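You operate a simulated robot arm through the tools that you are given. There is no shell and no other tool.

You are at the controls of a simulated robot arm. One attempt, no reset.

## Task
Ladle two scoops of glaze from the unlabelled pail into the pink cup.
Fine: put the ladle back. Set down upright: ladle.

It is judged by the outcome, as a careful person would: the job done as asked, and still so three seconds after it is handed in. It fails if anything else is knocked over, pushed out of place, dropped, spilled or broken.

## Robot
A 6-joint arm with a two-finger gripper on a trunk, on a base that drives. Base frame: it is fixed to the floor where the robot stands at the start and does not move with it; the origin is under the middle of the robot, x ahead of it, y to its left, z up. Readings come in m, rad, newtons and seconds.
Its first joint turns from -2.897 to 2.897 rad. Places, roughly: brown cup, pink cup [-1, 2.25, 1]; ladle [-1.25, 2.25, 1]; unlabelled pail (17x17x16 cm) [-1.1, 2.4, 0.9]. Payload 2.54 kg.
The TCP is the grasp point between the finger pads, 0.03 m short of the fingertips. In the tool frame z runs along the fingers and y along their closing line. The gripper opens to 0.116 m. The gripper's body begins 0.095 m behind the TCP.
Orientation is that of the tool frame in the base frame, as a unit quaternion [w, x, y, z]. With the fingers straight down and closing along the base's y, the tool's x points along the base's -x, its y along +y and its z along -z.

## Interface
- The arm moves only by the tool apply_moves. Its argument "plan" is a list of rows, each a list of 3 entries, a list of its own where there are three numbers: the shift along the base's x, y, z in m, then the turn, a rotation vector about the base's x, y, z in rad, then the closure, from 0 (fully open) to 1 (shut). In form: [[[dx, dy, dz], [rx, ry, rz], claw], ...]. A call has 1 to 20 rows; each row shifts and turns the commanded pose from where the row before left it. Each row takes 0.2 s and may step no farther than 0.05 m and 0.15 rad from the row before; otherwise, or with a gripper value out of range, the whole call is refused. Where a pose cannot be reached the arm comes as near as it can. A force on the tool above 40 N (or 10 N above the force at the start of the call, whichever is more), or a blocked arm, ends the call early, and 0.2 s more pass. Each finger travels about 0.072 m/s and halts on what it meets, pressing with about 28 N; the grip force reading is that of the motor and also rises with nothing between the fingers. The clock runs only during rows and for 0.2 s after the last one: add rows that do not move to give the fingers time. It gives the time, the measured TCP pose, the force on the tool (base axes), the opening and the grip force at its end, in the units of the frame above (readings bear some noise), with the torque about the TCP (base axes, N m) and any sound that the robot's microphone picked up.
- Cameras (640 x 400 px; columns grow to the right, rows downward): "scene" is now at [-0.0284, 0.1425, 1.422]; the picture's right is [-0.10, -1.00, 0.00], its down [-0.45, 0.04, -0.89] and it looks along [0.89, -0.09, -0.45] (base axes); focal length 273 px, centre (320, 200). "wrist" rides on the gripper at [0.069, -0.015, -0.122] in the tool frame; the picture's right is [0.21, 0.98, 0.00], its down [-0.83, 0.18, -0.53] and it looks along [-0.52, 0.11, 0.85] (tool axes); focal length 251 px, centre (320, 200). There is no depth. A picture from a camera that has moved, and an enlarged one, comes with that camera's place and axes in the base frame and with its lens.
- get_image(camera): a new picture of that camera. The clock stands still meanwhile.
- steer(legs): drives the robot by 1 to 6 legs, each [ahead, left, turn to the left] in m, m and rad, along the robot's own axes; the way and the turn of a leg run together, so that a leg with both is an arc; at most 1.5 m and 3.142 rad a leg. The arm and the cameras ride along, it lands a little off, and it stops where it bumps. It gives what a move gives.
- aim_head(pan, tilt): turns the head with the scene camera to pan (to the left, within 2.094 rad either way) and tilt (down, from -0.506 to 1.204), counted from straight ahead of the robot. It gives what a move gives.
- inspect(camera, box): a new picture of the part [left, top, right, bottom] of that camera's present view, enlarged. The clock stands still meanwhile.
- finish_job(): hands the job in; it is judged then, once.

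Places have to be worked out from the pictures, the camera data and where the tool is seen. Open the gripper and draw the arm clear of the work before you hand the job in, unless the task says otherwise.

The tools are called after "Emit:" as a command line: name --argument value ..., lists and objects as JSON in quotes. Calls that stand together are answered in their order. apply_moves: Moves the arm, as the interface text tells. Its arguments: {"type":"object","properties":{"plan":{"type":"array","items":{"type":"array"}}},"required":["plan"]} The other tools are called the same way: steer (legs) drives the base; aim_head (pan, tilt) turns the head that bears the scene camera; get_image (camera) takes a picture; inspect (camera, box) takes an enlarged picture of a part of a camera's view; finish_job () hands the job in.

At the start:

```text
time: 0.0
tool_pos: [0.6766, -0.0127, 1.1615]
orientation: [0.0, 0.001, 1.0, 0.0]
ft_force: [0.3, -0.4, 0.1]
ft_torque: [0.0, 0.0, 0.03]
opening: 0.116
gripper_force: 0.1
robot x, y, heading: [0.0, 0.001, 0.002]
head pan, tilt: [-0.098, 0.464]
```

scene: 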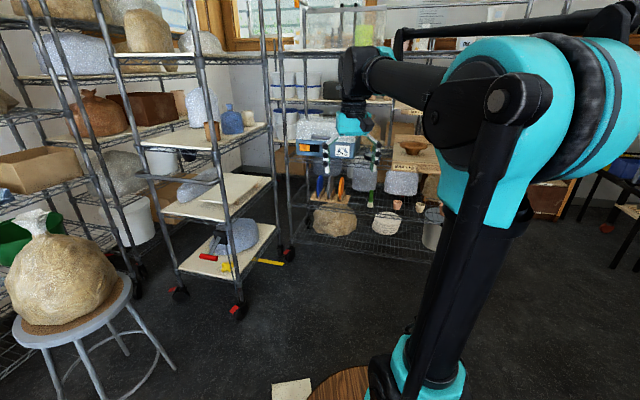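
wrist: 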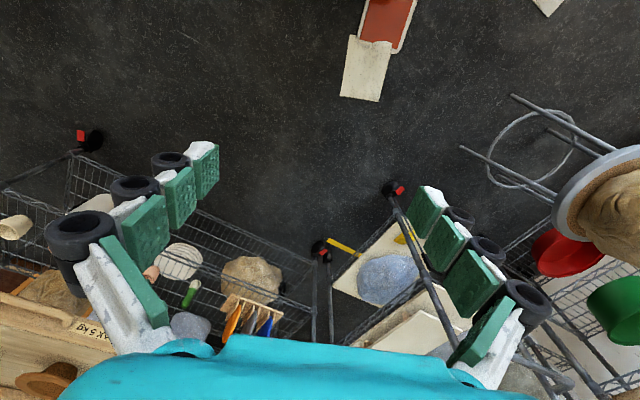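

The work lies behind-left of the robot, out of the current view. I turn the head to about 1.97 rad left to look at it.

Emit:
aim_head --pan 1.97 --tilt 0.3

Emit:
get_image --camera "scene"

```text
time: 2.0
tool_pos: [0.6778, -0.0124, 1.1611]
orientation: [0.0, -0.001, 1.0, 0.0]
ft_force: [0.3, 0.7, 0.4]
ft_torque: [0.03, 0.0, -0.01]
opening: 0.116
gripper_force: 0.1
robot x, y, heading: [-0.0026, -0.0012, 0.003]
head pan, tilt: [1.97, 0.3]
```

```text
taken
camera scene: at [-0.1559, 0.2374, 1.4372], right [0.92, 0.39, 0.0], down [0.11, -0.27, -0.96], along [-0.37, 0.88, -0.3], focal length 273 px, centre (320, 200)
```

scene: 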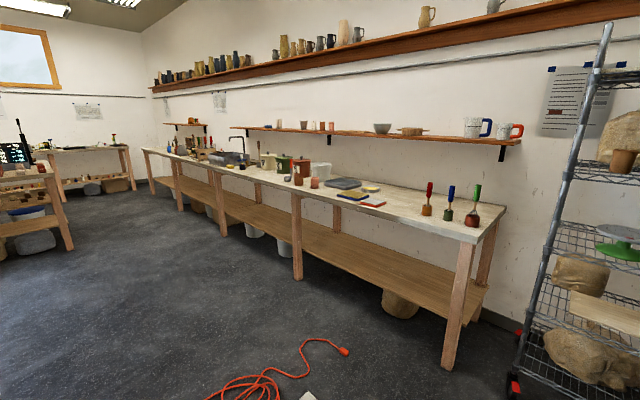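

Emit:
inspect --camera "scene" --box '[200, 120, 400, 245]'

Emit:
inspect --camera "scene" --box '[240, 140, 340, 202]'

```text
3.20 times, centred on (300, 182) of scene
camera zoom: at [-0.1559, 0.2374, 1.4372], right [0.92, 0.39, 0.0], down [0.11, -0.27, -0.96], along [-0.37, 0.88, -0.3], focal length 874 px, centre (384, 256)
```

zoom: 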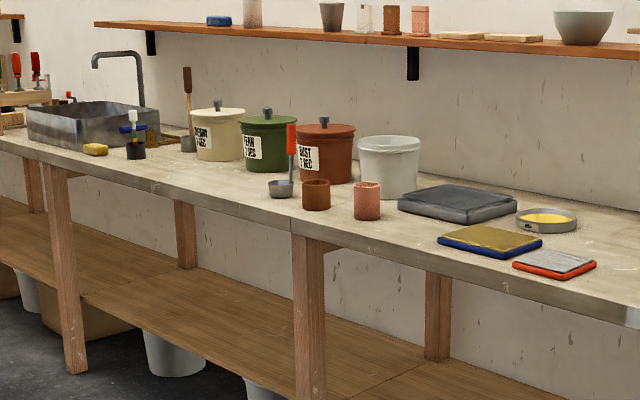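

```text
6.40 times, centred on (290, 171) of scene
camera zoom: at [-0.1559, 0.2374, 1.4372], right [0.92, 0.39, 0.0], down [0.11, -0.27, -0.96], along [-0.37, 0.88, -0.3], focal length 1748 px, centre (512, 386)
```

zoom: 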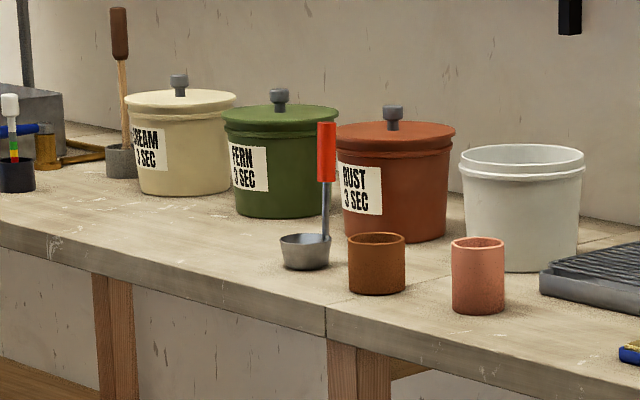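

The unlabelled pail is the white open one, with the pink cup in front of it and a red-handled ladle standing upright to the left. An orange cable lies on the floor on the direct way, so I look at the floor before driving.

Emit:
aim_head --pan 2.09 --tilt 0.9

Emit:
get_image --camera "scene"

Emit:
aim_head --pan 1.3 --tilt 0.8

Emit:
get_image --camera "scene"

```text
time: 3.0
tool_pos: [0.6763, -0.0129, 1.162]
orientation: [0.0, 0.0, 1.0, 0.0]
ft_force: [0.3, 0.9, -0.4]
ft_torque: [0.0, -0.01, -0.03]
opening: 0.1161
gripper_force: 0.0
robot x, y, heading: [-0.0051, 0.0028, 0.001]
head pan, tilt: [2.089, 0.901]
```

```text
taken
camera scene: at [-0.1571, 0.217, 1.385], right [0.87, 0.5, 0.0], down [0.39, -0.68, -0.62], along [-0.31, 0.54, -0.78], focal length 273 px, centre (320, 200)
```

scene: 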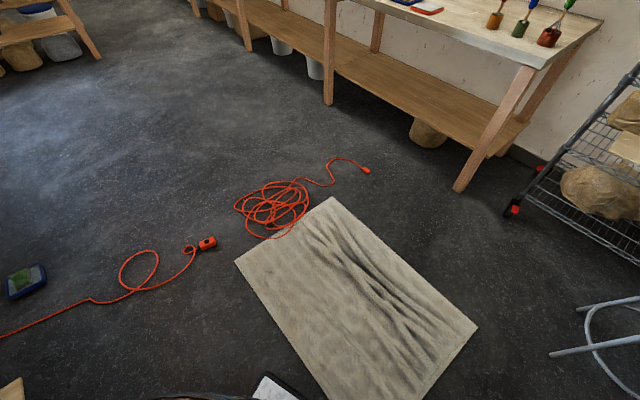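

```text
time: 4.1
tool_pos: [0.6771, -0.0124, 1.1619]
orientation: [0.0, 0.001, 1.0, 0.0]
ft_force: [0.7, -0.6, 0.2]
ft_torque: [-0.02, -0.01, 0.01]
opening: 0.1158
gripper_force: 0.1
robot x, y, heading: [-0.0019, 0.0022, 0.001]
head pan, tilt: [1.3, 0.799]
```

```text
taken
camera scene: at [-0.0981, 0.2291, 1.3928], right [0.96, -0.27, 0.0], down [-0.19, -0.69, -0.7], along [0.19, 0.67, -0.72], focal length 273 px, centre (320, 200)
```

scene: 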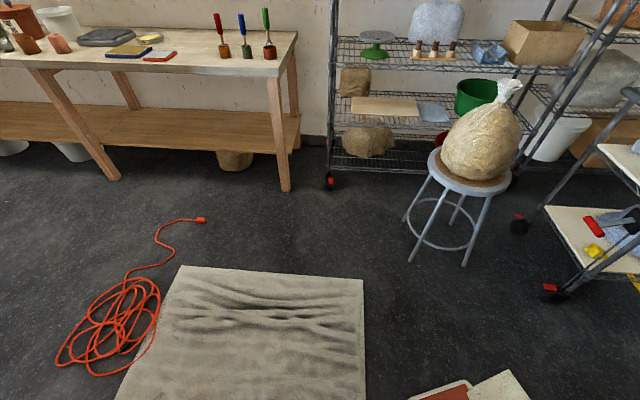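

The cloth, cable coil and a second cord lie between the robot and the bench. I turn in place to face along the bench's normal (about 1.21 rad) and look to the left to find a clear way around.

Emit:
steer --legs '[[0, 0, 1.21]]'

Emit:
aim_head --pan 1.6 --tilt 0.6

Emit:
get_image --camera "scene"

Emit:
aim_head --pan 0.7 --tilt 0.6

Emit:
get_image --camera "scene"

```text
time: 7.5
tool_pos: [0.2518, 0.6268, 1.1623]
orientation: [-0.001, -0.568, 0.823, 0.001]
ft_force: [-0.4, -0.7, -0.7]
ft_torque: [0.01, 0.01, 0.0]
opening: 0.1161
gripper_force: 0.0
robot x, y, heading: [0.0006, 0.0027, 1.208]
head pan, tilt: [1.3, 0.799]
```

```text
time: 8.3
tool_pos: [0.2325, 0.6356, 1.1607]
orientation: [0.005, -0.569, 0.822, -0.007]
ft_force: [0.4, -0.1, -0.3]
ft_torque: [0.0, 0.03, 0.03]
opening: 0.1161
gripper_force: 0.0
robot x, y, heading: [-0.0018, 0.0007, 1.21]
head pan, tilt: [1.6, 0.6]
```

```text
taken
camera scene: at [-0.2401, -0.0395, 1.4179], right [0.33, 0.95, 0.0], down [0.52, -0.18, -0.84], along [-0.79, 0.27, -0.55], focal length 273 px, centre (320, 200)
```

scene: 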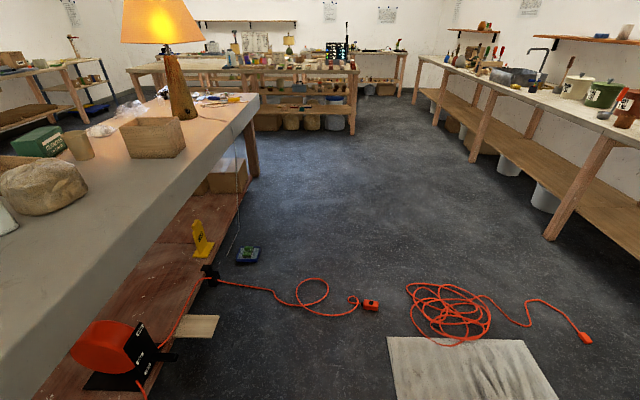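

```text
time: 9.5
tool_pos: [0.2321, 0.6337, 1.1608]
orientation: [0.005, -0.568, 0.823, -0.007]
ft_force: [0.3, -0.1, -0.5]
ft_torque: [0.0, -0.01, 0.0]
opening: 0.116
gripper_force: 0.1
robot x, y, heading: [-0.0016, -0.0035, 1.208]
head pan, tilt: [0.7, 0.6]
```

```text
taken
camera scene: at [-0.1861, 0.0153, 1.4173], right [0.94, 0.33, -0.01], down [0.17, -0.53, -0.83], along [-0.29, 0.78, -0.55], focal length 273 px, centre (320, 200)
```

scene: 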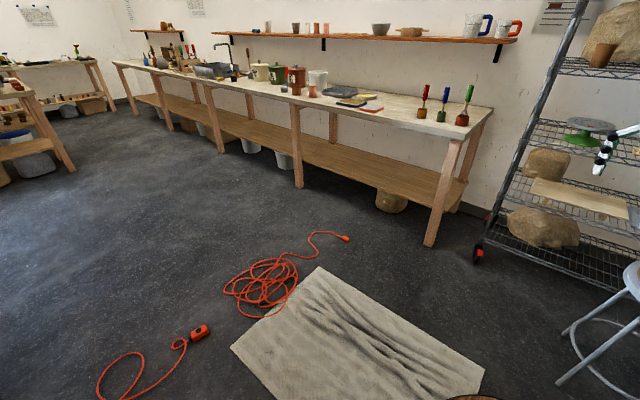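

The cord runs all the way under the left-hand table, so some crossing is unavoidable. The least disturbing one is over the flat single strand near the table, away from the plug, coil and cloth. I first lift and retract the arm, then drive back a bit, left along the bench, and check.

Emit:
apply_moves --plan '[[[-0.015, -0.04, 0.02], [0, 0, 0], 0], [[-0.015, -0.04, 0.02], [0, 0, 0], 0], [[-0.015, -0.04, 0.02], [0, 0, 0], 0], [[-0.015, -0.04, 0.02], [0, 0, 0], 0], [[0, 0, 0.03], [0, 0, 0], 0]]'

Emit:
steer --legs '[[-0.17, 0, 0], [0, 0.9, 0]]'

Emit:
aim_head --pan 1.0 --tilt 0.8

Emit:
get_image --camera "scene"

```text
time: 10.7
tool_pos: [0.173, 0.4729, 1.2717]
orientation: [0.007, -0.568, 0.823, -0.006]
ft_force: [0.5, -0.3, 0.5]
ft_torque: [-0.02, -0.02, 0.0]
opening: 0.1158
gripper_force: 0.0
robot x, y, heading: [-0.0025, 0.0022, 1.205]
head pan, tilt: [0.7, 0.6]
```

```text
time: 16.4
tool_pos: [-0.7118, 0.622, 1.2689]
orientation: [0.007, -0.56, 0.828, -0.007]
ft_force: [-1.0, 0.9, 1.4]
ft_torque: [-0.04, -0.13, 0.02]
opening: 0.1159
gripper_force: 0.0
robot x, y, heading: [-0.8938, 0.149, 1.189]
head pan, tilt: [0.7, 0.6]
```

```text
time: 17.2
tool_pos: [-0.7116, 0.6213, 1.2694]
orientation: [0.006, -0.561, 0.828, -0.007]
ft_force: [-0.5, -0.4, 0.4]
ft_torque: [-0.01, -0.01, 0.03]
opening: 0.116
gripper_force: 0.1
robot x, y, heading: [-0.8903, 0.1503, 1.19]
head pan, tilt: [1.0, 0.799]
```

```text
taken
camera scene: at [-1.1218, 0.1611, 1.3929], right [0.81, 0.58, 0.0], down [0.42, -0.58, -0.7], along [-0.4, 0.57, -0.72], focal length 273 px, centre (320, 200)
```

scene: 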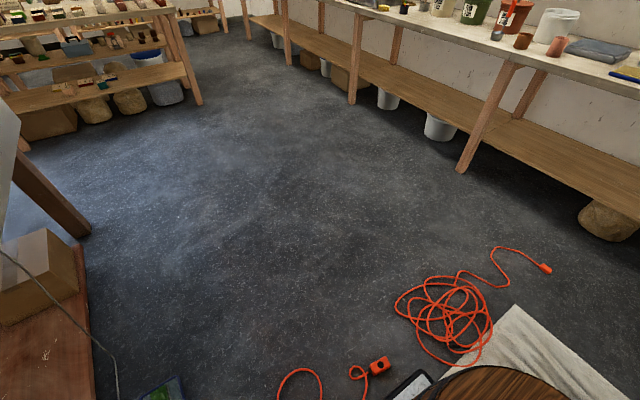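

No bumps so far, and the floor ahead is clear. I cross the strand and go on left to a≈-1.9 along the bench, then ahead toward it.

Emit:
steer --legs '[[0, 0.98, 0.02], [0.9, 0, 0]]'

Emit:
aim_head --pan 0.0 --tilt 0.5

Emit:
get_image --camera "scene"

Emit:
get_image --camera "wrist"

```text
time: 18.6
tool_pos: [-0.775, 0.6442, 1.2696]
orientation: [0.005, -0.56, 0.828, -0.007]
ft_force: [-0.1, -0.1, -0.6]
ft_torque: [-0.02, -0.02, 0.01]
opening: 0.116
gripper_force: 0.1
robot x, y, heading: [-0.9557, 0.1741, 1.194]
head pan, tilt: [1.0, 0.799]
stopped in leg 1: the robot was blocked; the commanded pose is now the measured one
```

```text
time: 19.9
tool_pos: [-0.7752, 0.6458, 1.2689]
orientation: [0.006, -0.561, 0.828, -0.008]
ft_force: [-0.5, -0.7, -0.6]
ft_torque: [-0.01, 0.02, -0.04]
opening: 0.1161
gripper_force: 0.0
robot x, y, heading: [-0.9548, 0.1722, 1.188]
head pan, tilt: [0.0, 0.499]
```

```text
taken
camera scene: at [-1.1048, 0.2035, 1.4188], right [0.93, -0.37, 0.0], down [-0.18, -0.44, -0.88], along [0.33, 0.82, -0.48], focal length 273 px, centre (320, 200)
```

scene: 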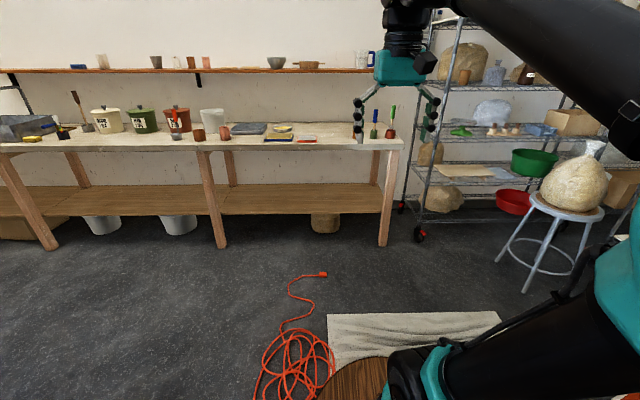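

```text
taken
camera wrist: at [-0.7879, 0.5746, 1.3921], right [-0.99, 0.16, -0.02], down [0.13, 0.84, 0.53], along [0.1, 0.52, -0.85], focal length 251 px, centre (320, 200)
```

wrist: 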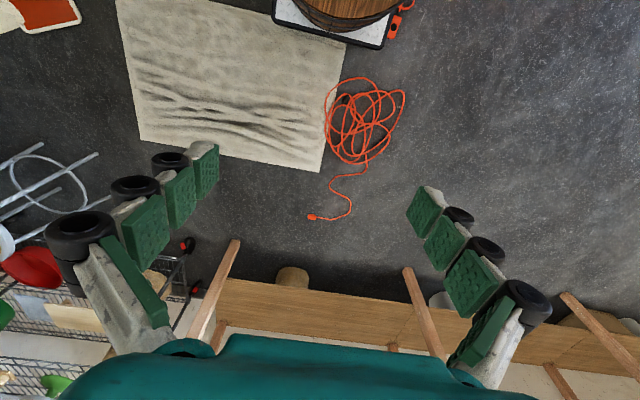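

The drive stopped early. In the wrist view the base, a square platform, sits just beside the orange socket. I look down at the left side to see what blocks it.

Emit:
aim_head --pan 1.5 --tilt 1.2

Emit:
get_image --camera "scene"

Emit:
aim_head --pan 2.09 --tilt 1.0

Emit:
get_image --camera "scene"

Emit:
inspect --camera "wrist" --box '[240, 0, 480, 150]'

```text
time: 21.5
tool_pos: [-0.7738, 0.6448, 1.2696]
orientation: [0.007, -0.561, 0.828, -0.007]
ft_force: [-0.1, 0.4, -0.3]
ft_torque: [0.0, 0.03, -0.04]
opening: 0.116
gripper_force: 0.0
robot x, y, heading: [-0.9558, 0.1746, 1.184]
head pan, tilt: [1.499, 1.201]
```

```text
taken
camera scene: at [-1.1888, 0.1435, 1.3651], right [0.44, 0.9, 0.0], down [0.84, -0.41, -0.36], along [-0.33, 0.16, -0.93], focal length 273 px, centre (320, 200)
```

scene: 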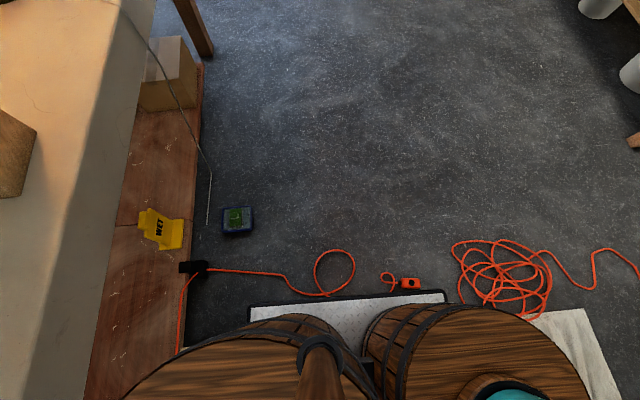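

```text
time: 22.5
tool_pos: [-0.7742, 0.645, 1.2695]
orientation: [0.006, -0.56, 0.828, -0.007]
ft_force: [-0.1, -0.1, -0.2]
ft_torque: [-0.03, 0.0, -0.02]
opening: 0.1161
gripper_force: 0.1
robot x, y, heading: [-0.956, 0.172, 1.193]
head pan, tilt: [2.089, 1.0]
```

```text
taken
camera scene: at [-1.2075, 0.1095, 1.3777], right [-0.14, 0.99, 0.0], down [0.83, 0.11, -0.54], along [-0.53, -0.07, -0.84], focal length 273 px, centre (320, 200)
```

scene: 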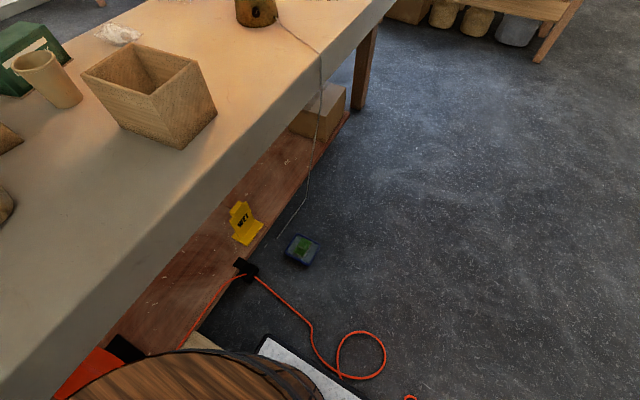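

```text
2.67 times, centred on (360, 75) of wrist
camera zoom: at [-0.7879, 0.5746, 1.3921], right [-0.99, 0.16, -0.02], down [0.13, 0.84, 0.53], along [0.1, 0.52, -0.85], focal length 670 px, centre (213, 533)
```

zoom: 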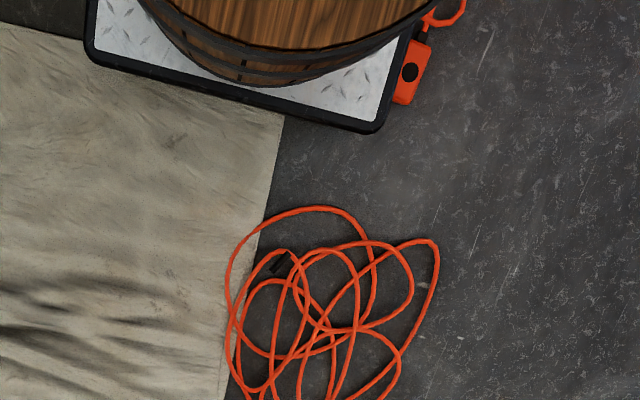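

The base is a rectangular platform, about 0.86 by 0.5 m, and its front-left corner met the orange socket. I back off to the right and turn so the narrow side faces that way. Then I can pass between the table and the socket.

Emit:
steer --legs '[[0, -0.35, 0], [0, 0, 1.59], [0.05, 0.04, 0]]'

Emit:
aim_head --pan 0.0 --tilt 1.0

Emit:
get_image --camera "scene"

Emit:
get_image --camera "wrist"

```text
time: 29.2
tool_pos: [-1.1666, 0.2069, 1.2691]
orientation: [-0.01, 0.982, -0.188, 0.001]
ft_force: [-1.1, -0.2, -0.6]
ft_torque: [0.01, -0.04, -0.02]
opening: 0.1161
gripper_force: 0.2
robot x, y, heading: [-0.6899, 0.0266, 2.761]
head pan, tilt: [2.089, 1.0]
```

```text
time: 31.2
tool_pos: [-1.1654, 0.2062, 1.2697]
orientation: [-0.009, 0.982, -0.188, 0.001]
ft_force: [0.2, 0.5, -0.6]
ft_torque: [-0.03, -0.04, 0.01]
opening: 0.1159
gripper_force: 0.1
robot x, y, heading: [-0.6893, 0.0255, 2.765]
head pan, tilt: [0.0, 1.0]
```

```text
taken
camera scene: at [-0.7024, -0.131, 1.3777], right [0.37, 0.93, 0.0], down [0.78, -0.31, -0.54], along [-0.5, 0.2, -0.84], focal length 273 px, centre (320, 200)
```

scene: 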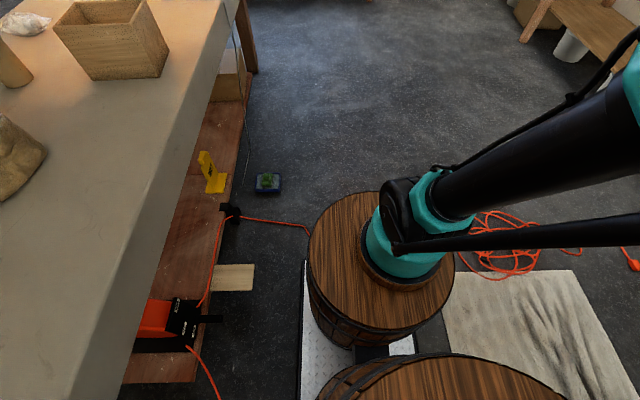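

```text
taken
camera wrist: at [-1.097, 0.1911, 1.3921], right [-0.16, -0.99, -0.02], down [-0.84, 0.13, 0.53], along [-0.52, 0.1, -0.85], focal length 251 px, centre (320, 200)
```

wrist: 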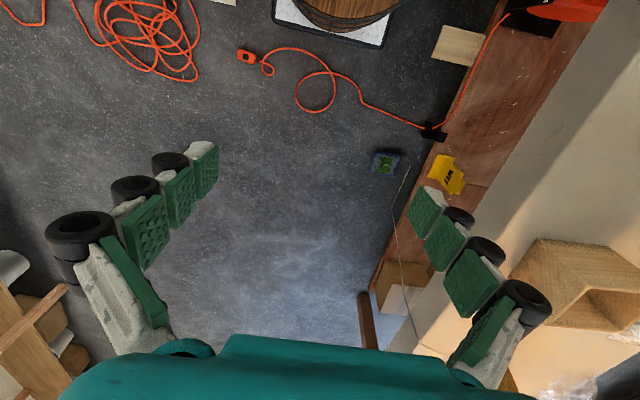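

The lane (n from about -0.47 to 0.03) is clear of the socket, blue box and table, with only the flat cord across it. I drive ahead along it.

Emit:
steer --legs '[[1.25, 0.0, 0.01]]'

Emit:
get_image --camera "scene"

Emit:
get_image --camera "wrist"

```text
time: 37.5
tool_pos: [-2.3384, 0.6542, 1.2695]
orientation: [-0.008, 0.984, -0.18, 0.001]
ft_force: [0.0, 0.4, -0.1]
ft_torque: [-0.01, 0.0, 0.01]
opening: 0.1159
gripper_force: 0.1
robot x, y, heading: [-1.8661, 0.4822, 2.777]
head pan, tilt: [0.0, 1.0]
```

```text
taken
camera scene: at [-1.8704, 0.3251, 1.3777], right [0.36, 0.93, 0.0], down [0.79, -0.3, -0.54], along [-0.5, 0.19, -0.84], focal length 273 px, centre (320, 200)
```

scene: 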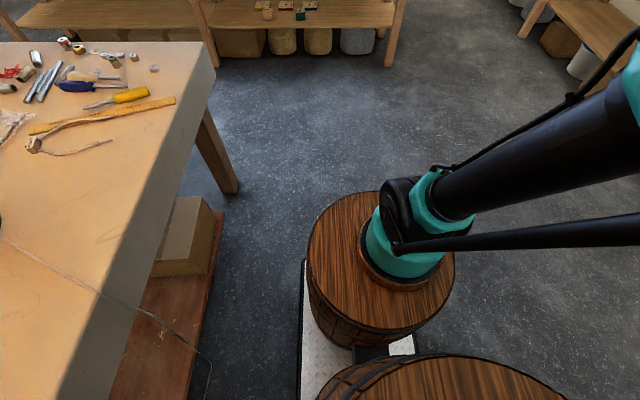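

```text
taken
camera wrist: at [-2.2702, 0.6406, 1.3921], right [-0.15, -0.99, -0.02], down [-0.84, 0.11, 0.53], along [-0.52, 0.09, -0.85], focal length 251 px, centre (320, 200)
```

wrist: 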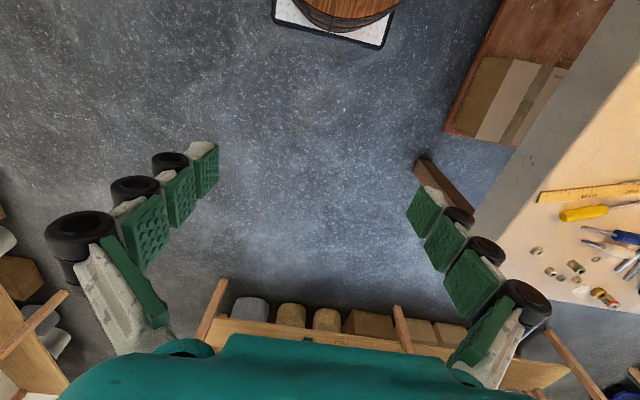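

The cord is crossed without a bump. I move right toward the bench, away from the table, turn back to face it, and look at the work.

Emit:
steer --legs '[[0, -0.5, 0], [0, 0, -1.57], [0.3, 0, 0]]'

Emit:
aim_head --pan 0.0 --tilt 0.4

Emit:
get_image --camera "scene"

Emit:
get_image --camera "wrist"

```text
time: 45.9
tool_pos: [-1.4073, 1.6969, 1.2697]
orientation: [0.006, -0.567, 0.824, -0.008]
ft_force: [0.0, 0.0, 0.1]
ft_torque: [0.01, -0.01, -0.02]
opening: 0.1162
gripper_force: 0.0
robot x, y, heading: [-1.5824, 1.2233, 1.205]
head pan, tilt: [0.0, 1.0]
```

```text
time: 46.9
tool_pos: [-1.4065, 1.6966, 1.2695]
orientation: [0.006, -0.567, 0.824, -0.007]
ft_force: [0.8, -0.1, 0.4]
ft_torque: [0.02, -0.03, 0.0]
opening: 0.1157
gripper_force: 0.1
robot x, y, heading: [-1.5818, 1.2237, 1.207]
head pan, tilt: [0.0, 0.4]
```

```text
taken
camera scene: at [-1.7308, 1.2519, 1.4278], right [0.93, -0.36, 0.0], down [-0.14, -0.36, -0.92], along [0.33, 0.86, -0.39], focal length 273 px, centre (320, 200)
```

scene: 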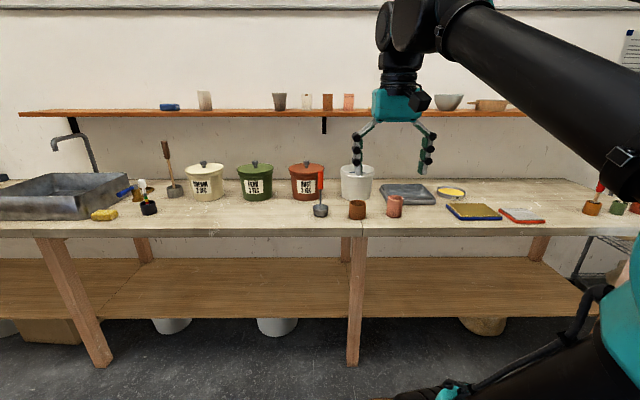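

```text
taken
camera wrist: at [-1.4204, 1.6263, 1.3921], right [-0.99, 0.15, -0.02], down [0.12, 0.84, 0.53], along [0.09, 0.52, -0.85], focal length 251 px, centre (320, 200)
```

wrist: 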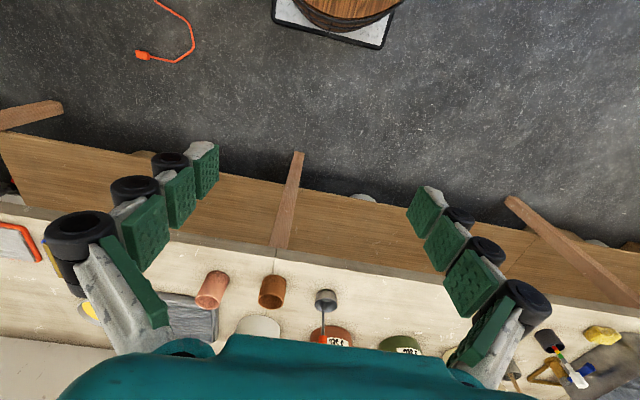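

The bench edge is now level in view, so the heading matches. I take enlarged views for accurate positions.

Emit:
inspect --camera "scene" --box '[290, 150, 418, 230]'

Emit:
inspect --camera "wrist" --box '[180, 240, 372, 360]'

```text
5.00 times, centred on (354, 190) of scene
camera zoom: at [-1.7308, 1.2519, 1.4278], right [0.93, -0.36, 0.0], down [-0.14, -0.36, -0.92], along [0.33, 0.86, -0.39], focal length 1365 px, centre (150, 250)
```

zoom: 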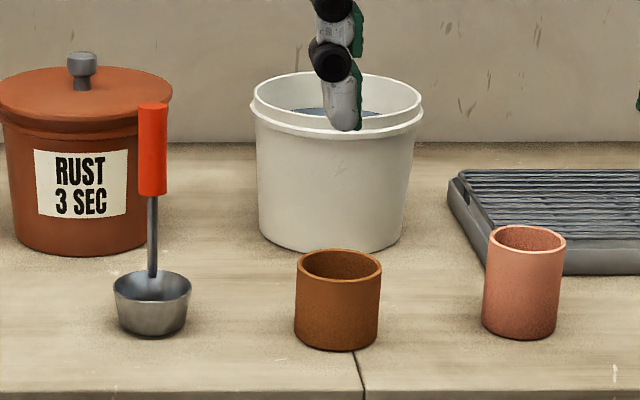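

```text
3.33 times, centred on (276, 300) of wrist
camera zoom: at [-1.4204, 1.6263, 1.3921], right [-0.99, 0.15, -0.02], down [0.12, 0.84, 0.53], along [0.09, 0.52, -0.85], focal length 838 px, centre (467, -133)
```

zoom: 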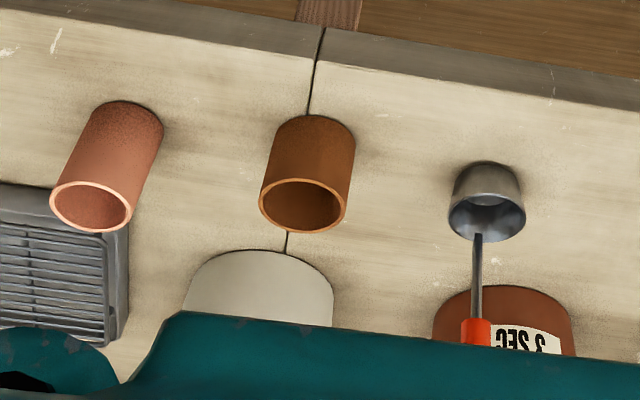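

Estimates: bench top z≈0.87–0.89. In the robot-aligned frame (forward f, right r), the ladle bowl is at f≈1.70, r≈-2.06 with its handle rising at the far side. Brown cup f≈1.68, r≈-1.89, pink cup f≈1.70, r≈-1.725, pail f≈1.94, r≈-1.87. I now look down at the arm's base to locate its upright axis on the platform.

Emit:
aim_head --pan -0.3 --tilt 1.2

Emit:
get_image --camera "scene"

Emit:
aim_head --pan -1.2 --tilt 1.0

Emit:
get_image --camera "scene"

```text
time: 48.0
tool_pos: [-1.4078, 1.6973, 1.2694]
orientation: [0.005, -0.567, 0.823, -0.007]
ft_force: [0.2, 0.6, 0.0]
ft_torque: [0.01, -0.01, 0.0]
opening: 0.1163
gripper_force: 0.1
robot x, y, heading: [-1.5832, 1.2258, 1.205]
head pan, tilt: [-0.3, 1.201]
```

```text
taken
camera scene: at [-1.7294, 1.2094, 1.3651], right [0.79, -0.62, 0.0], down [-0.57, -0.73, -0.36], along [0.22, 0.29, -0.93], focal length 273 px, centre (320, 200)
```

scene: 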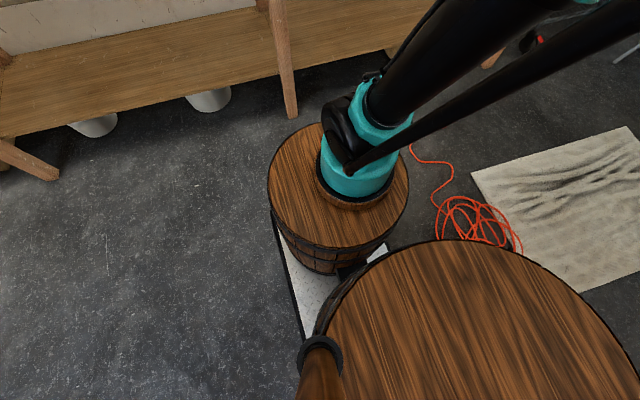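

```text
time: 49.2
tool_pos: [-1.4078, 1.697, 1.2705]
orientation: [0.005, -0.567, 0.824, -0.007]
ft_force: [0.4, -0.8, 0.4]
ft_torque: [0.03, 0.0, -0.02]
opening: 0.1158
gripper_force: 0.2
robot x, y, heading: [-1.581, 1.2216, 1.205]
head pan, tilt: [-1.201, 1.0]
```

```text
taken
camera scene: at [-1.6943, 1.1658, 1.3777], right [0.01, -1.0, 0.0], down [-0.84, 0.0, -0.54], along [0.54, 0.0, -0.84], focal length 273 px, centre (320, 200)
```

scene: 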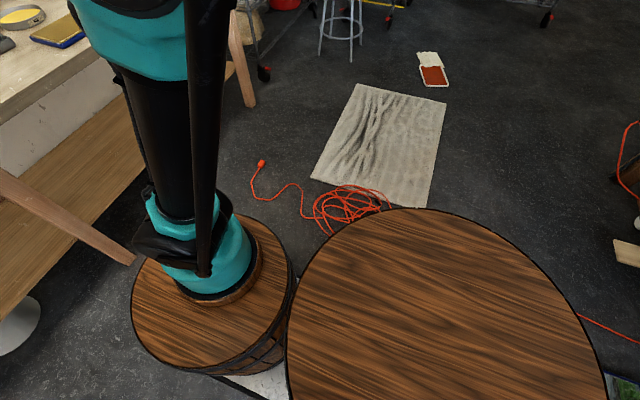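

The arm's upright axis is about 0.14 m ahead of the robot's centre, and the bench's front edge is at f≈1.56. I drive 0.42 m ahead, which keeps the platform front short of the bench, then look.

Emit:
steer --legs '[[0.42, 0, 0]]'

Emit:
aim_head --pan 0.0 --tilt 0.6

Emit:
get_image --camera "scene"

Emit:
get_image --camera "wrist"

```text
time: 51.8
tool_pos: [-1.2505, 2.0904, 1.2708]
orientation: [0.005, -0.563, 0.826, -0.007]
ft_force: [-0.8, 0.2, 0.9]
ft_torque: [0.0, 0.03, -0.05]
opening: 0.116
gripper_force: 0.1
robot x, y, heading: [-1.4305, 1.6195, 1.2]
head pan, tilt: [-1.201, 1.0]
```

```text
time: 53.2
tool_pos: [-1.2498, 2.0925, 1.2698]
orientation: [0.006, -0.564, 0.826, -0.007]
ft_force: [0.1, 0.0, 0.4]
ft_torque: [-0.02, -0.01, -0.05]
opening: 0.116
gripper_force: 0.1
robot x, y, heading: [-1.432, 1.6198, 1.196]
head pan, tilt: [0.0, 0.6]
```

```text
taken
camera scene: at [-1.5787, 1.6451, 1.4097], right [0.93, -0.37, 0.0], down [-0.21, -0.53, -0.82], along [0.3, 0.77, -0.57], focal length 273 px, centre (320, 200)
```

scene: 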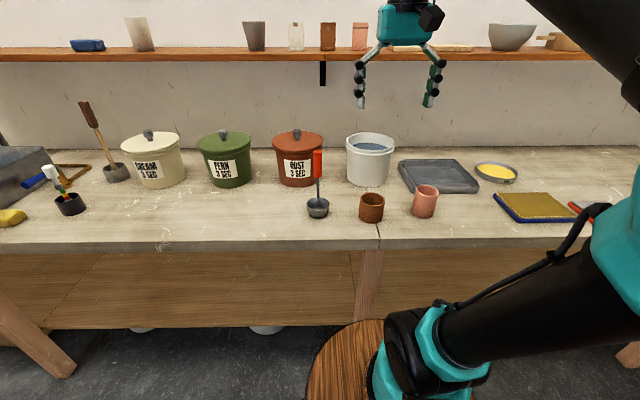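

```text
taken
camera wrist: at [-1.2634, 2.0207, 1.3921], right [-0.99, 0.16, -0.02], down [0.12, 0.84, 0.53], along [0.1, 0.52, -0.85], focal length 251 px, centre (320, 200)
```

wrist: 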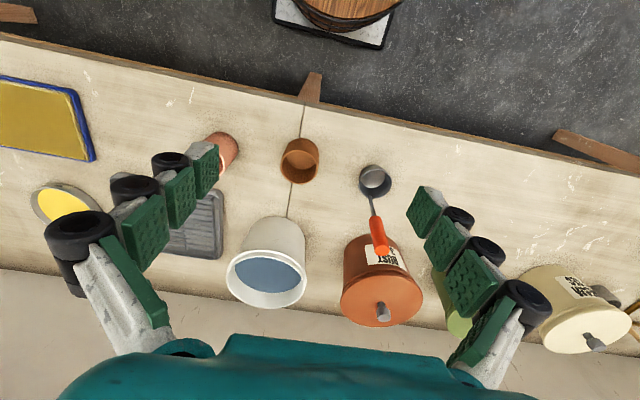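

The wrist camera sees the work well. I enlarge both views for measuring.

Emit:
inspect --camera "scene" --box '[280, 120, 456, 230]'

Emit:
inspect --camera "wrist" --box '[200, 110, 440, 260]'

Emit:
inspect --camera "wrist" --box '[200, 200, 440, 350]'

```text
3.64 times, centred on (368, 175) of scene
camera zoom: at [-1.5787, 1.6451, 1.4097], right [0.93, -0.37, 0.0], down [-0.21, -0.53, -0.82], along [0.3, 0.77, -0.57], focal length 993 px, centre (146, 291)
```

zoom: 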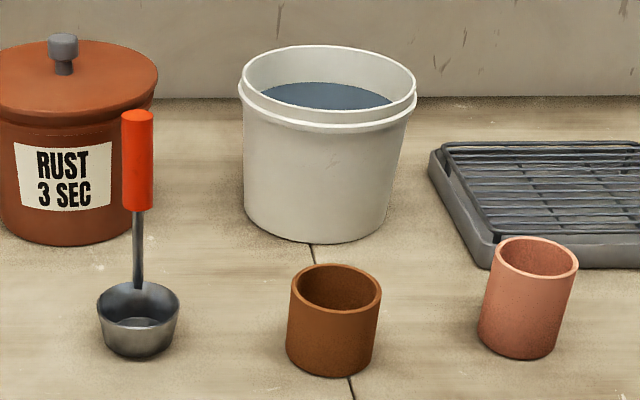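

```text
2.67 times, centred on (320, 185) of wrist
camera zoom: at [-1.2634, 2.0207, 1.3921], right [-0.99, 0.16, -0.02], down [0.12, 0.84, 0.53], along [0.1, 0.52, -0.85], focal length 670 px, centre (320, 240)
```

zoom: 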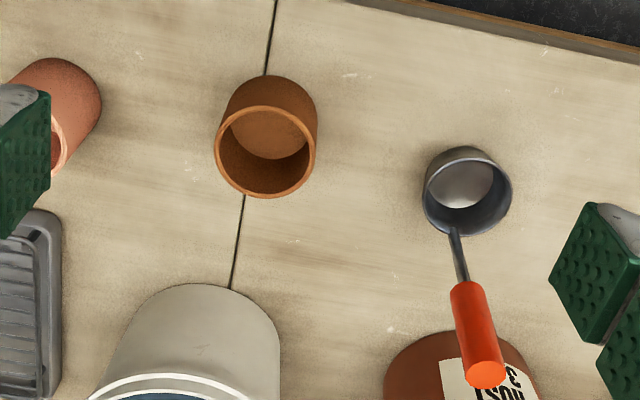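

```text
2.67 times, centred on (320, 275) of wrist
camera zoom: at [-1.2634, 2.0207, 1.3921], right [-0.99, 0.16, -0.02], down [0.12, 0.84, 0.53], along [0.1, 0.52, -0.85], focal length 670 px, centre (320, 0)
```

zoom: 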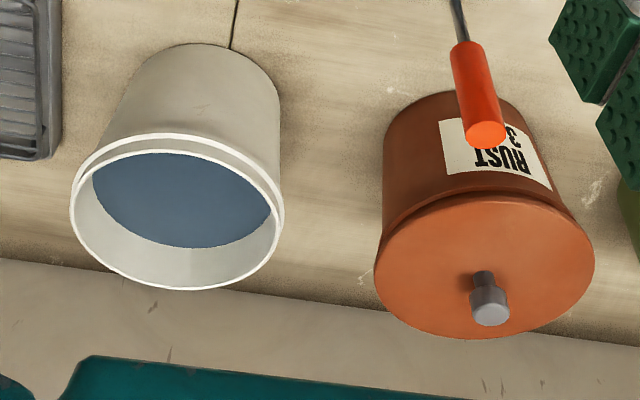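

Triangulation gives: bench top z≈0.87; handle top ≈(-1.314, 2.335, 1.073), 2.5 cm thick, rising from the far rim of the bowl (rim z≈0.912). Pail centre ≈(-1.065, 2.453), rim z≈1.017, glaze at z≈0.98. Pink cup F=0.719, R=0.336, rim z≈0.953. I first test in free air: yaw the gripper 90° so it closes along forward, then later pitch forward for pouring.

Emit:
apply_moves --plan '[[[0, 0, 0], [0.0048, 0.0178, 0], 0], [[0, 0, 0], [0, 0, 0.15], 0], [[0, 0, 0], [0, 0, 0.15], 0], [[0, 0, 0], [0, 0, 0.15], 0], [[0, 0, 0], [0, 0, 0.15], 0], [[0, 0, 0], [0, 0, 0.15], 0], [[0, 0, 0], [0, 0, 0.15], 0], [[0, 0, 0], [0, 0, 0.15], 0], [[0, 0, 0], [0, 0, 0.15], 0], [[0, 0, 0], [0, 0, 0.15], 0], [[0, 0, 0], [0, 0, 0.15], 0], [[0, 0, 0], [0, 0, 0.071], 0], [[0, 0, 0], [0, 0, 0], 0]]'

```text
time: 56.0
tool_pos: [-1.25, 2.0901, 1.2691]
orientation: [0.0, 0.983, -0.185, 0.001]
ft_force: [0.3, 1.1, -0.1]
ft_torque: [-0.01, 0.02, -0.01]
opening: 0.116
gripper_force: 0.0
robot x, y, heading: [-1.4274, 1.6195, 1.199]
head pan, tilt: [0.0, 0.6]
```

The yaw worked. Now I test the pour pose in free air near where it will be needed, at z≈1.17 in front of the cup: pitch forward about 100°.

Emit:
apply_moves --plan '[[[0.0396, -0.0044, -0.02], [0, 0, 0], 0], [[0.0396, -0.0044, -0.02], [0, 0, 0], 0], [[0.0396, -0.0044, -0.02], [0, 0, 0], 0], [[0.0396, -0.0044, -0.02], [0, 0, 0], 0], [[0.0396, -0.0044, -0.02], [0, 0, 0], 0], [[0, 0, 0], [0.1354, -0.0531, 0], 0], [[0, 0, 0], [0.1354, -0.0531, 0], 0], [[0, 0, 0], [0.1354, -0.0531, 0], 0], [[0, 0, 0], [0.1354, -0.0531, 0], 0], [[0, 0, 0], [0.1354, -0.0531, 0], 0], [[0, 0, 0], [0.1354, -0.0531, 0], 0], [[0, 0, 0], [0.1354, -0.0531, 0], 0], [[0, 0, 0], [0.1354, -0.0531, 0], 0], [[0, 0, 0], [0.1354, -0.0531, 0], 0], [[0, 0, 0], [0.1354, -0.0531, 0], 0], [[0, 0, 0], [0.1354, -0.0531, 0], 0], [[0, 0, 0], [0.1354, -0.0531, 0], 0], [[0, 0, 0], [0, 0, 0], 0]]'

Emit:
get_image --camera "scene"

```text
time: 59.8
tool_pos: [-1.0654, 2.1022, 1.1691]
orientation: [0.698, -0.686, 0.181, -0.096]
ft_force: [0.0, 0.3, -0.7]
ft_torque: [-0.01, 0.03, 0.01]
opening: 0.116
gripper_force: 0.0
out of reach, approached as far as the arm can: row 15, 16, 17
robot x, y, heading: [-1.4291, 1.6196, 1.195]
head pan, tilt: [0.0, 0.6]
```

```text
taken
camera scene: at [-1.5788, 1.6452, 1.4097], right [0.93, -0.37, 0.0], down [-0.21, -0.53, -0.83], along [0.3, 0.77, -0.56], focal length 273 px, centre (320, 200)
```

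scene: 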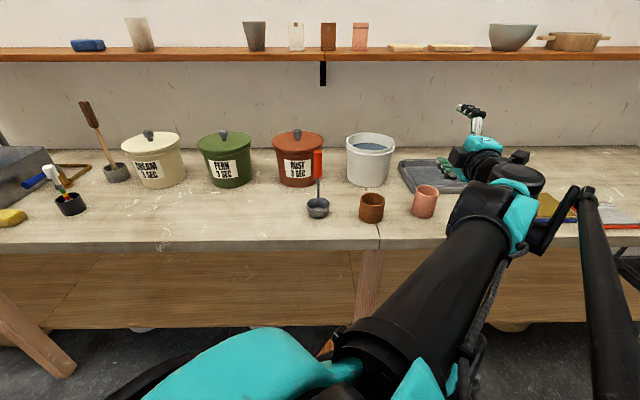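

The arm stopped about 3 cm short and at 90° pitch, because it is too close in. I back the robot 0.08 m and retest the pour pose at its true height with more pitch, about 105°.

Emit:
steer --legs '[[-0.08, 0, 0]]'

Emit:
apply_moves --plan '[[[0.02, 0.02, 0], [0, 0, 0], 0], [[0.02, 0.02, 0], [0, 0, 0], 0], [[0, 0, -0.03], [0, 0, 0], 0], [[0, 0, -0.03], [0, 0, 0], 0], [[0, 0, -0.04], [0, 0, 0], 0], [[0, 0, 0], [0.121, -0.0475, 0], 0], [[0, 0, 0], [0.121, -0.0475, 0], 0], [[0, 0, 0], [0, 0, 0], 0]]'

```text
time: 60.9
tool_pos: [-1.0925, 2.0266, 1.1706]
orientation: [0.697, -0.687, 0.182, -0.096]
ft_force: [-0.3, 0.4, 0.3]
ft_torque: [0.03, 0.03, 0.0]
opening: 0.1161
gripper_force: 0.1
robot x, y, heading: [-1.4601, 1.5425, 1.197]
head pan, tilt: [0.0, 0.6]
```

```text
time: 62.7
tool_pos: [-1.0499, 2.061, 1.0698]
orientation: [0.718, -0.664, 0.196, -0.074]
ft_force: [1.0, -0.3, 0.0]
ft_torque: [-0.02, -0.01, 0.0]
opening: 0.116
gripper_force: 0.1
out of reach, approached as far as the arm can: row 6, 7
robot x, y, heading: [-1.4555, 1.545, 1.194]
head pan, tilt: [0.0, 0.6]
```

The position is reached, but pitch stops at about 92°. I test farther out and a little higher, clear above the cup, to see whether distance is what limits the pitch.

Emit:
apply_moves --plan '[[[0, 0, 0.04], [0, 0, 0], 0], [[0, 0, 0.03], [0, 0, 0], 0], [[0.0146, 0.0372, 0], [0, 0, 0], 0], [[0.0146, 0.0372, 0], [0, 0, 0], 0], [[0.0073, 0.0186, 0], [0, 0, 0], 0], [[0, 0, 0], [0.121, -0.0475, 0], 0], [[0, 0, 0], [0.121, -0.0475, 0], 0], [[0, 0, 0], [0, 0, 0], 0]]'

Emit:
get_image --camera "scene"

```text
time: 64.5
tool_pos: [-1.0115, 2.1527, 1.1375]
orientation: [0.715, -0.667, 0.199, -0.07]
ft_force: [0.5, 0.7, -0.3]
ft_torque: [-0.02, -0.01, -0.01]
opening: 0.1158
gripper_force: 0.1
out of reach, approached as far as the arm can: row 6, 7
robot x, y, heading: [-1.4551, 1.5454, 1.196]
head pan, tilt: [0.0, 0.6]
```

```text
taken
camera scene: at [-1.6081, 1.5709, 1.4097], right [0.93, -0.37, 0.0], down [-0.21, -0.53, -0.83], along [0.3, 0.77, -0.56], focal length 273 px, centre (320, 200)
```

scene: 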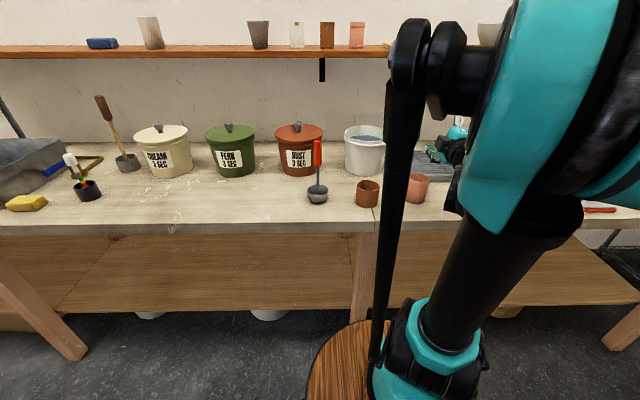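

Pitch saturates near 92° regardless of distance. That is enough, since the bowl wall is tapered and drains at 90°. I rise and pitch back to vertical, then check the orientation.

Emit:
apply_moves --plan '[[[0, 0, 0.03], [-0.136, 0.0533, 0], 0], [[0, 0, 0.03], [-0.136, 0.0533, 0], 0], [[0, 0, 0.03], [-0.136, 0.0533, 0], 0], [[-0.02, 0, 0.02], [-0.136, 0.0533, 0], 0], [[-0.03, 0, 0], [-0.136, 0.0533, 0], 0], [[-0.03, 0, 0], [-0.136, 0.0533, 0], 0], [[-0.03, 0, 0], [-0.136, 0.0533, 0], 0], [[-0.03, 0, 0], [-0.136, 0.0533, 0], 0], [[-0.03, 0, 0], [-0.136, 0.0533, 0], 0], [[-0.03, 0, 0], [-0.136, 0.0533, 0], 0], [[-0.03, 0, 0], [-0.136, 0.0533, 0], 0], [[0, 0, 0], [0, 0, 0], 0]]'

Emit:
get_image --camera "scene"

```text
time: 67.1
tool_pos: [-1.2446, 2.1516, 1.2492]
orientation: [0.004, 0.961, -0.278, 0.007]
ft_force: [0.0, 0.2, -0.2]
ft_torque: [0.02, -0.01, 0.03]
opening: 0.1159
gripper_force: 0.1
robot x, y, heading: [-1.4585, 1.5446, 1.194]
head pan, tilt: [0.0, 0.6]
```

```text
taken
camera scene: at [-1.6081, 1.5708, 1.4097], right [0.93, -0.37, 0.0], down [-0.21, -0.53, -0.83], along [0.3, 0.77, -0.56], focal length 273 px, centre (320, 200)
```

scene: 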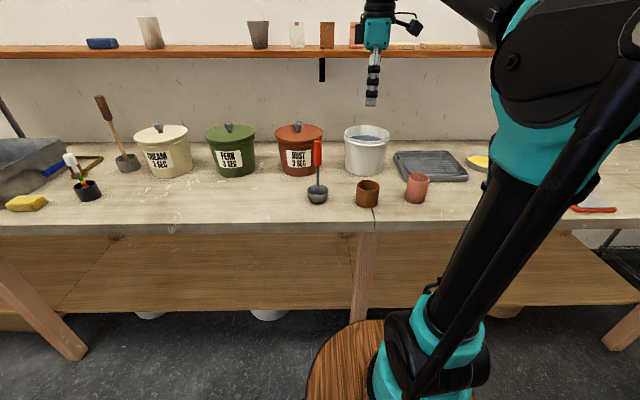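

I correct the residual yaw and tilt, then move to above the handle with fingertips at z≈1.17 and look.

Emit:
apply_moves --plan '[[[0, 0, 0], [0.0115, 0.011, 0.1], 0], [[0, 0, 0], [0, 0, 0.09], 0], [[-0.0139, 0.0367, -0.01], [0, 0, 0], 0], [[-0.0139, 0.0367, -0.01], [0, 0, 0], 0], [[-0.0139, 0.0367, -0.01], [0, 0, 0], 0], [[-0.0139, 0.0367, -0.01], [0, 0, 0], 0], [[-0.0139, 0.0367, -0.01], [0, 0, 0], 0], [[0, 0, 0], [0, 0, 0], 0]]'

Emit:
get_image --camera "wrist"

Emit:
inspect --camera "scene" --box '[240, 60, 400, 220]'

```text
time: 68.9
tool_pos: [-1.3138, 2.3383, 1.1997]
orientation: [-0.002, 0.983, -0.186, 0.0]
ft_force: [0.2, -0.2, 0.6]
ft_torque: [0.01, 0.01, -0.01]
opening: 0.1158
gripper_force: 0.0
robot x, y, heading: [-1.4566, 1.5465, 1.197]
head pan, tilt: [0.0, 0.6]
```

```text
taken
camera wrist: at [-1.2443, 2.3254, 1.3211], right [-0.16, -0.99, 0.0], down [-0.84, 0.13, 0.53], along [-0.53, 0.09, -0.85], focal length 251 px, centre (320, 200)
```

wrist: 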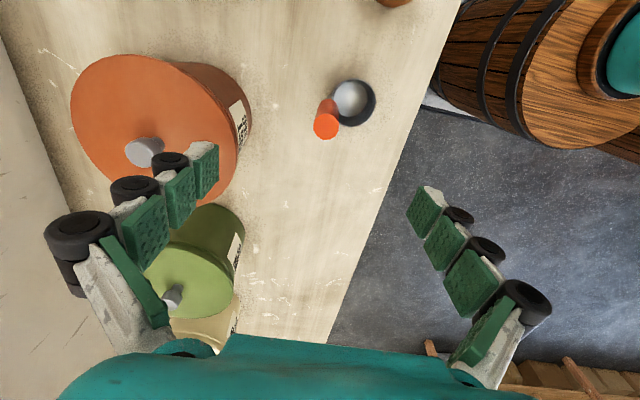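

```text
2.50 times, centred on (320, 140) of scene
camera zoom: at [-1.6081, 1.5708, 1.4097], right [0.93, -0.37, 0.0], down [-0.21, -0.53, -0.83], along [0.3, 0.77, -0.56], focal length 683 px, centre (320, 350)
```

zoom: 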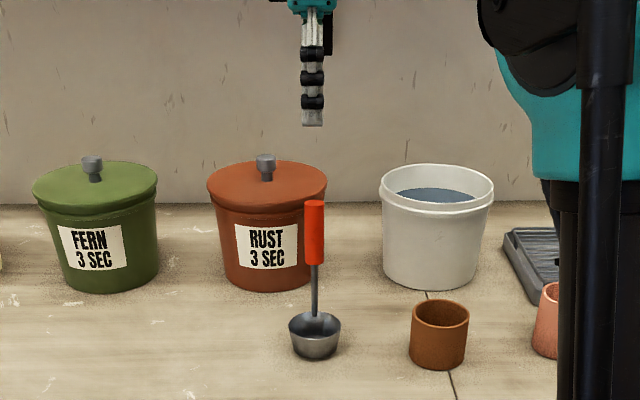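

Alignment is nearly perfect: the handle top projects 6 px from the tool axis, about 5 mm toward the robot. I shift 5 mm back, descend to TCP z≈1.036, and stay open.

Emit:
apply_moves --plan '[[[-0.0018, -0.0047, -0.035], [0, 0, 0], 0], [[0, 0, -0.04], [0, 0, 0], 0], [[0, 0, -0.04], [0, 0, 0], 0], [[0, 0, -0.03], [0, 0, 0], 0], [[0, 0, -0.018], [0, 0, 0], 0], [[0, 0, 0], [0, 0, 0], 0]]'

Emit:
get_image --camera "wrist"

Emit:
inspect --camera "scene" --box '[240, 60, 400, 220]'

```text
time: 70.3
tool_pos: [-1.3155, 2.3335, 1.0364]
orientation: [-0.001, 0.983, -0.185, 0.0]
ft_force: [0.2, 0.4, -0.2]
ft_torque: [-0.03, 0.0, -0.03]
opening: 0.1161
gripper_force: 0.0
robot x, y, heading: [-1.4603, 1.5432, 1.197]
head pan, tilt: [0.0, 0.6]
```

```text
taken
camera wrist: at [-1.2456, 2.3208, 1.1589], right [-0.16, -0.99, 0.0], down [-0.84, 0.13, 0.53], along [-0.53, 0.09, -0.85], focal length 251 px, centre (320, 200)
```

wrist: 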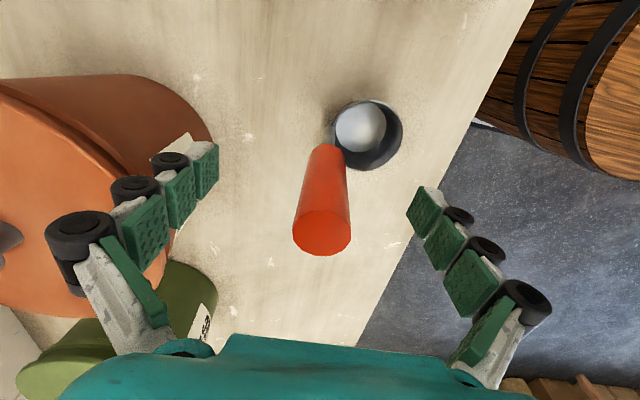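

```text
2.50 times, centred on (320, 140) of scene
camera zoom: at [-1.6081, 1.5709, 1.4097], right [0.93, -0.37, 0.0], down [-0.21, -0.53, -0.83], along [0.3, 0.77, -0.56], focal length 683 px, centre (320, 350)
```

zoom: 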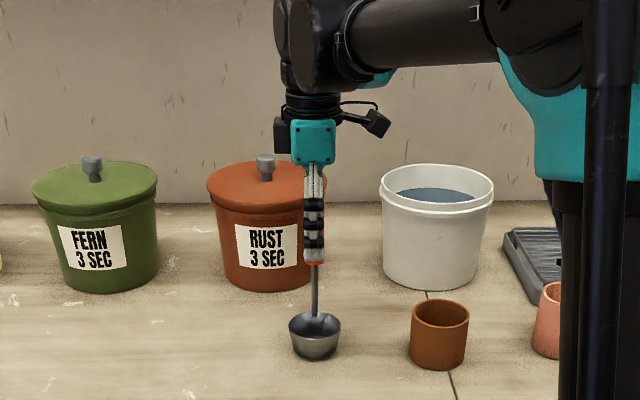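

The handle is centred between the pads. I close the gripper on it.

Emit:
apply_moves --plan '[[[0, 0, 0], [0, 0, 0], 1], [[0, 0, 0], [0, 0, 0], 1], [[0, 0, 0], [0, 0, 0], 1], [[0, 0, 0], [0, 0, 0], 1], [[0, 0, 0], [0, 0, 0], 1], [[0, 0, 0], [0, 0, 0], 1]]'

Emit:
get_image --camera "wrist"

```text
time: 71.7
tool_pos: [-1.3151, 2.3332, 1.0371]
orientation: [-0.002, 0.982, -0.186, 0.0]
ft_force: [-2.4, -5.9, 11.5]
ft_torque: [-1.63, 0.63, 0.01]
opening: 0.0265
gripper_force: 27.8
robot x, y, heading: [-1.4558, 1.5437, 1.191]
head pan, tilt: [0.0, 0.6]
```

```text
taken
camera wrist: at [-1.2459, 2.3201, 1.1597], right [-0.16, -0.99, 0.0], down [-0.84, 0.13, 0.53], along [-0.53, 0.09, -0.85], focal length 251 px, centre (320, 200)
```

wrist: 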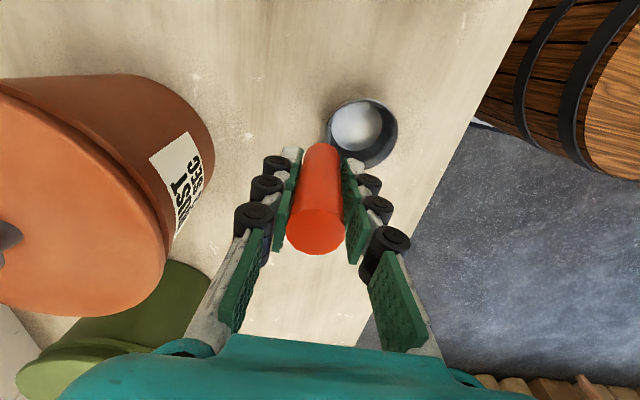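

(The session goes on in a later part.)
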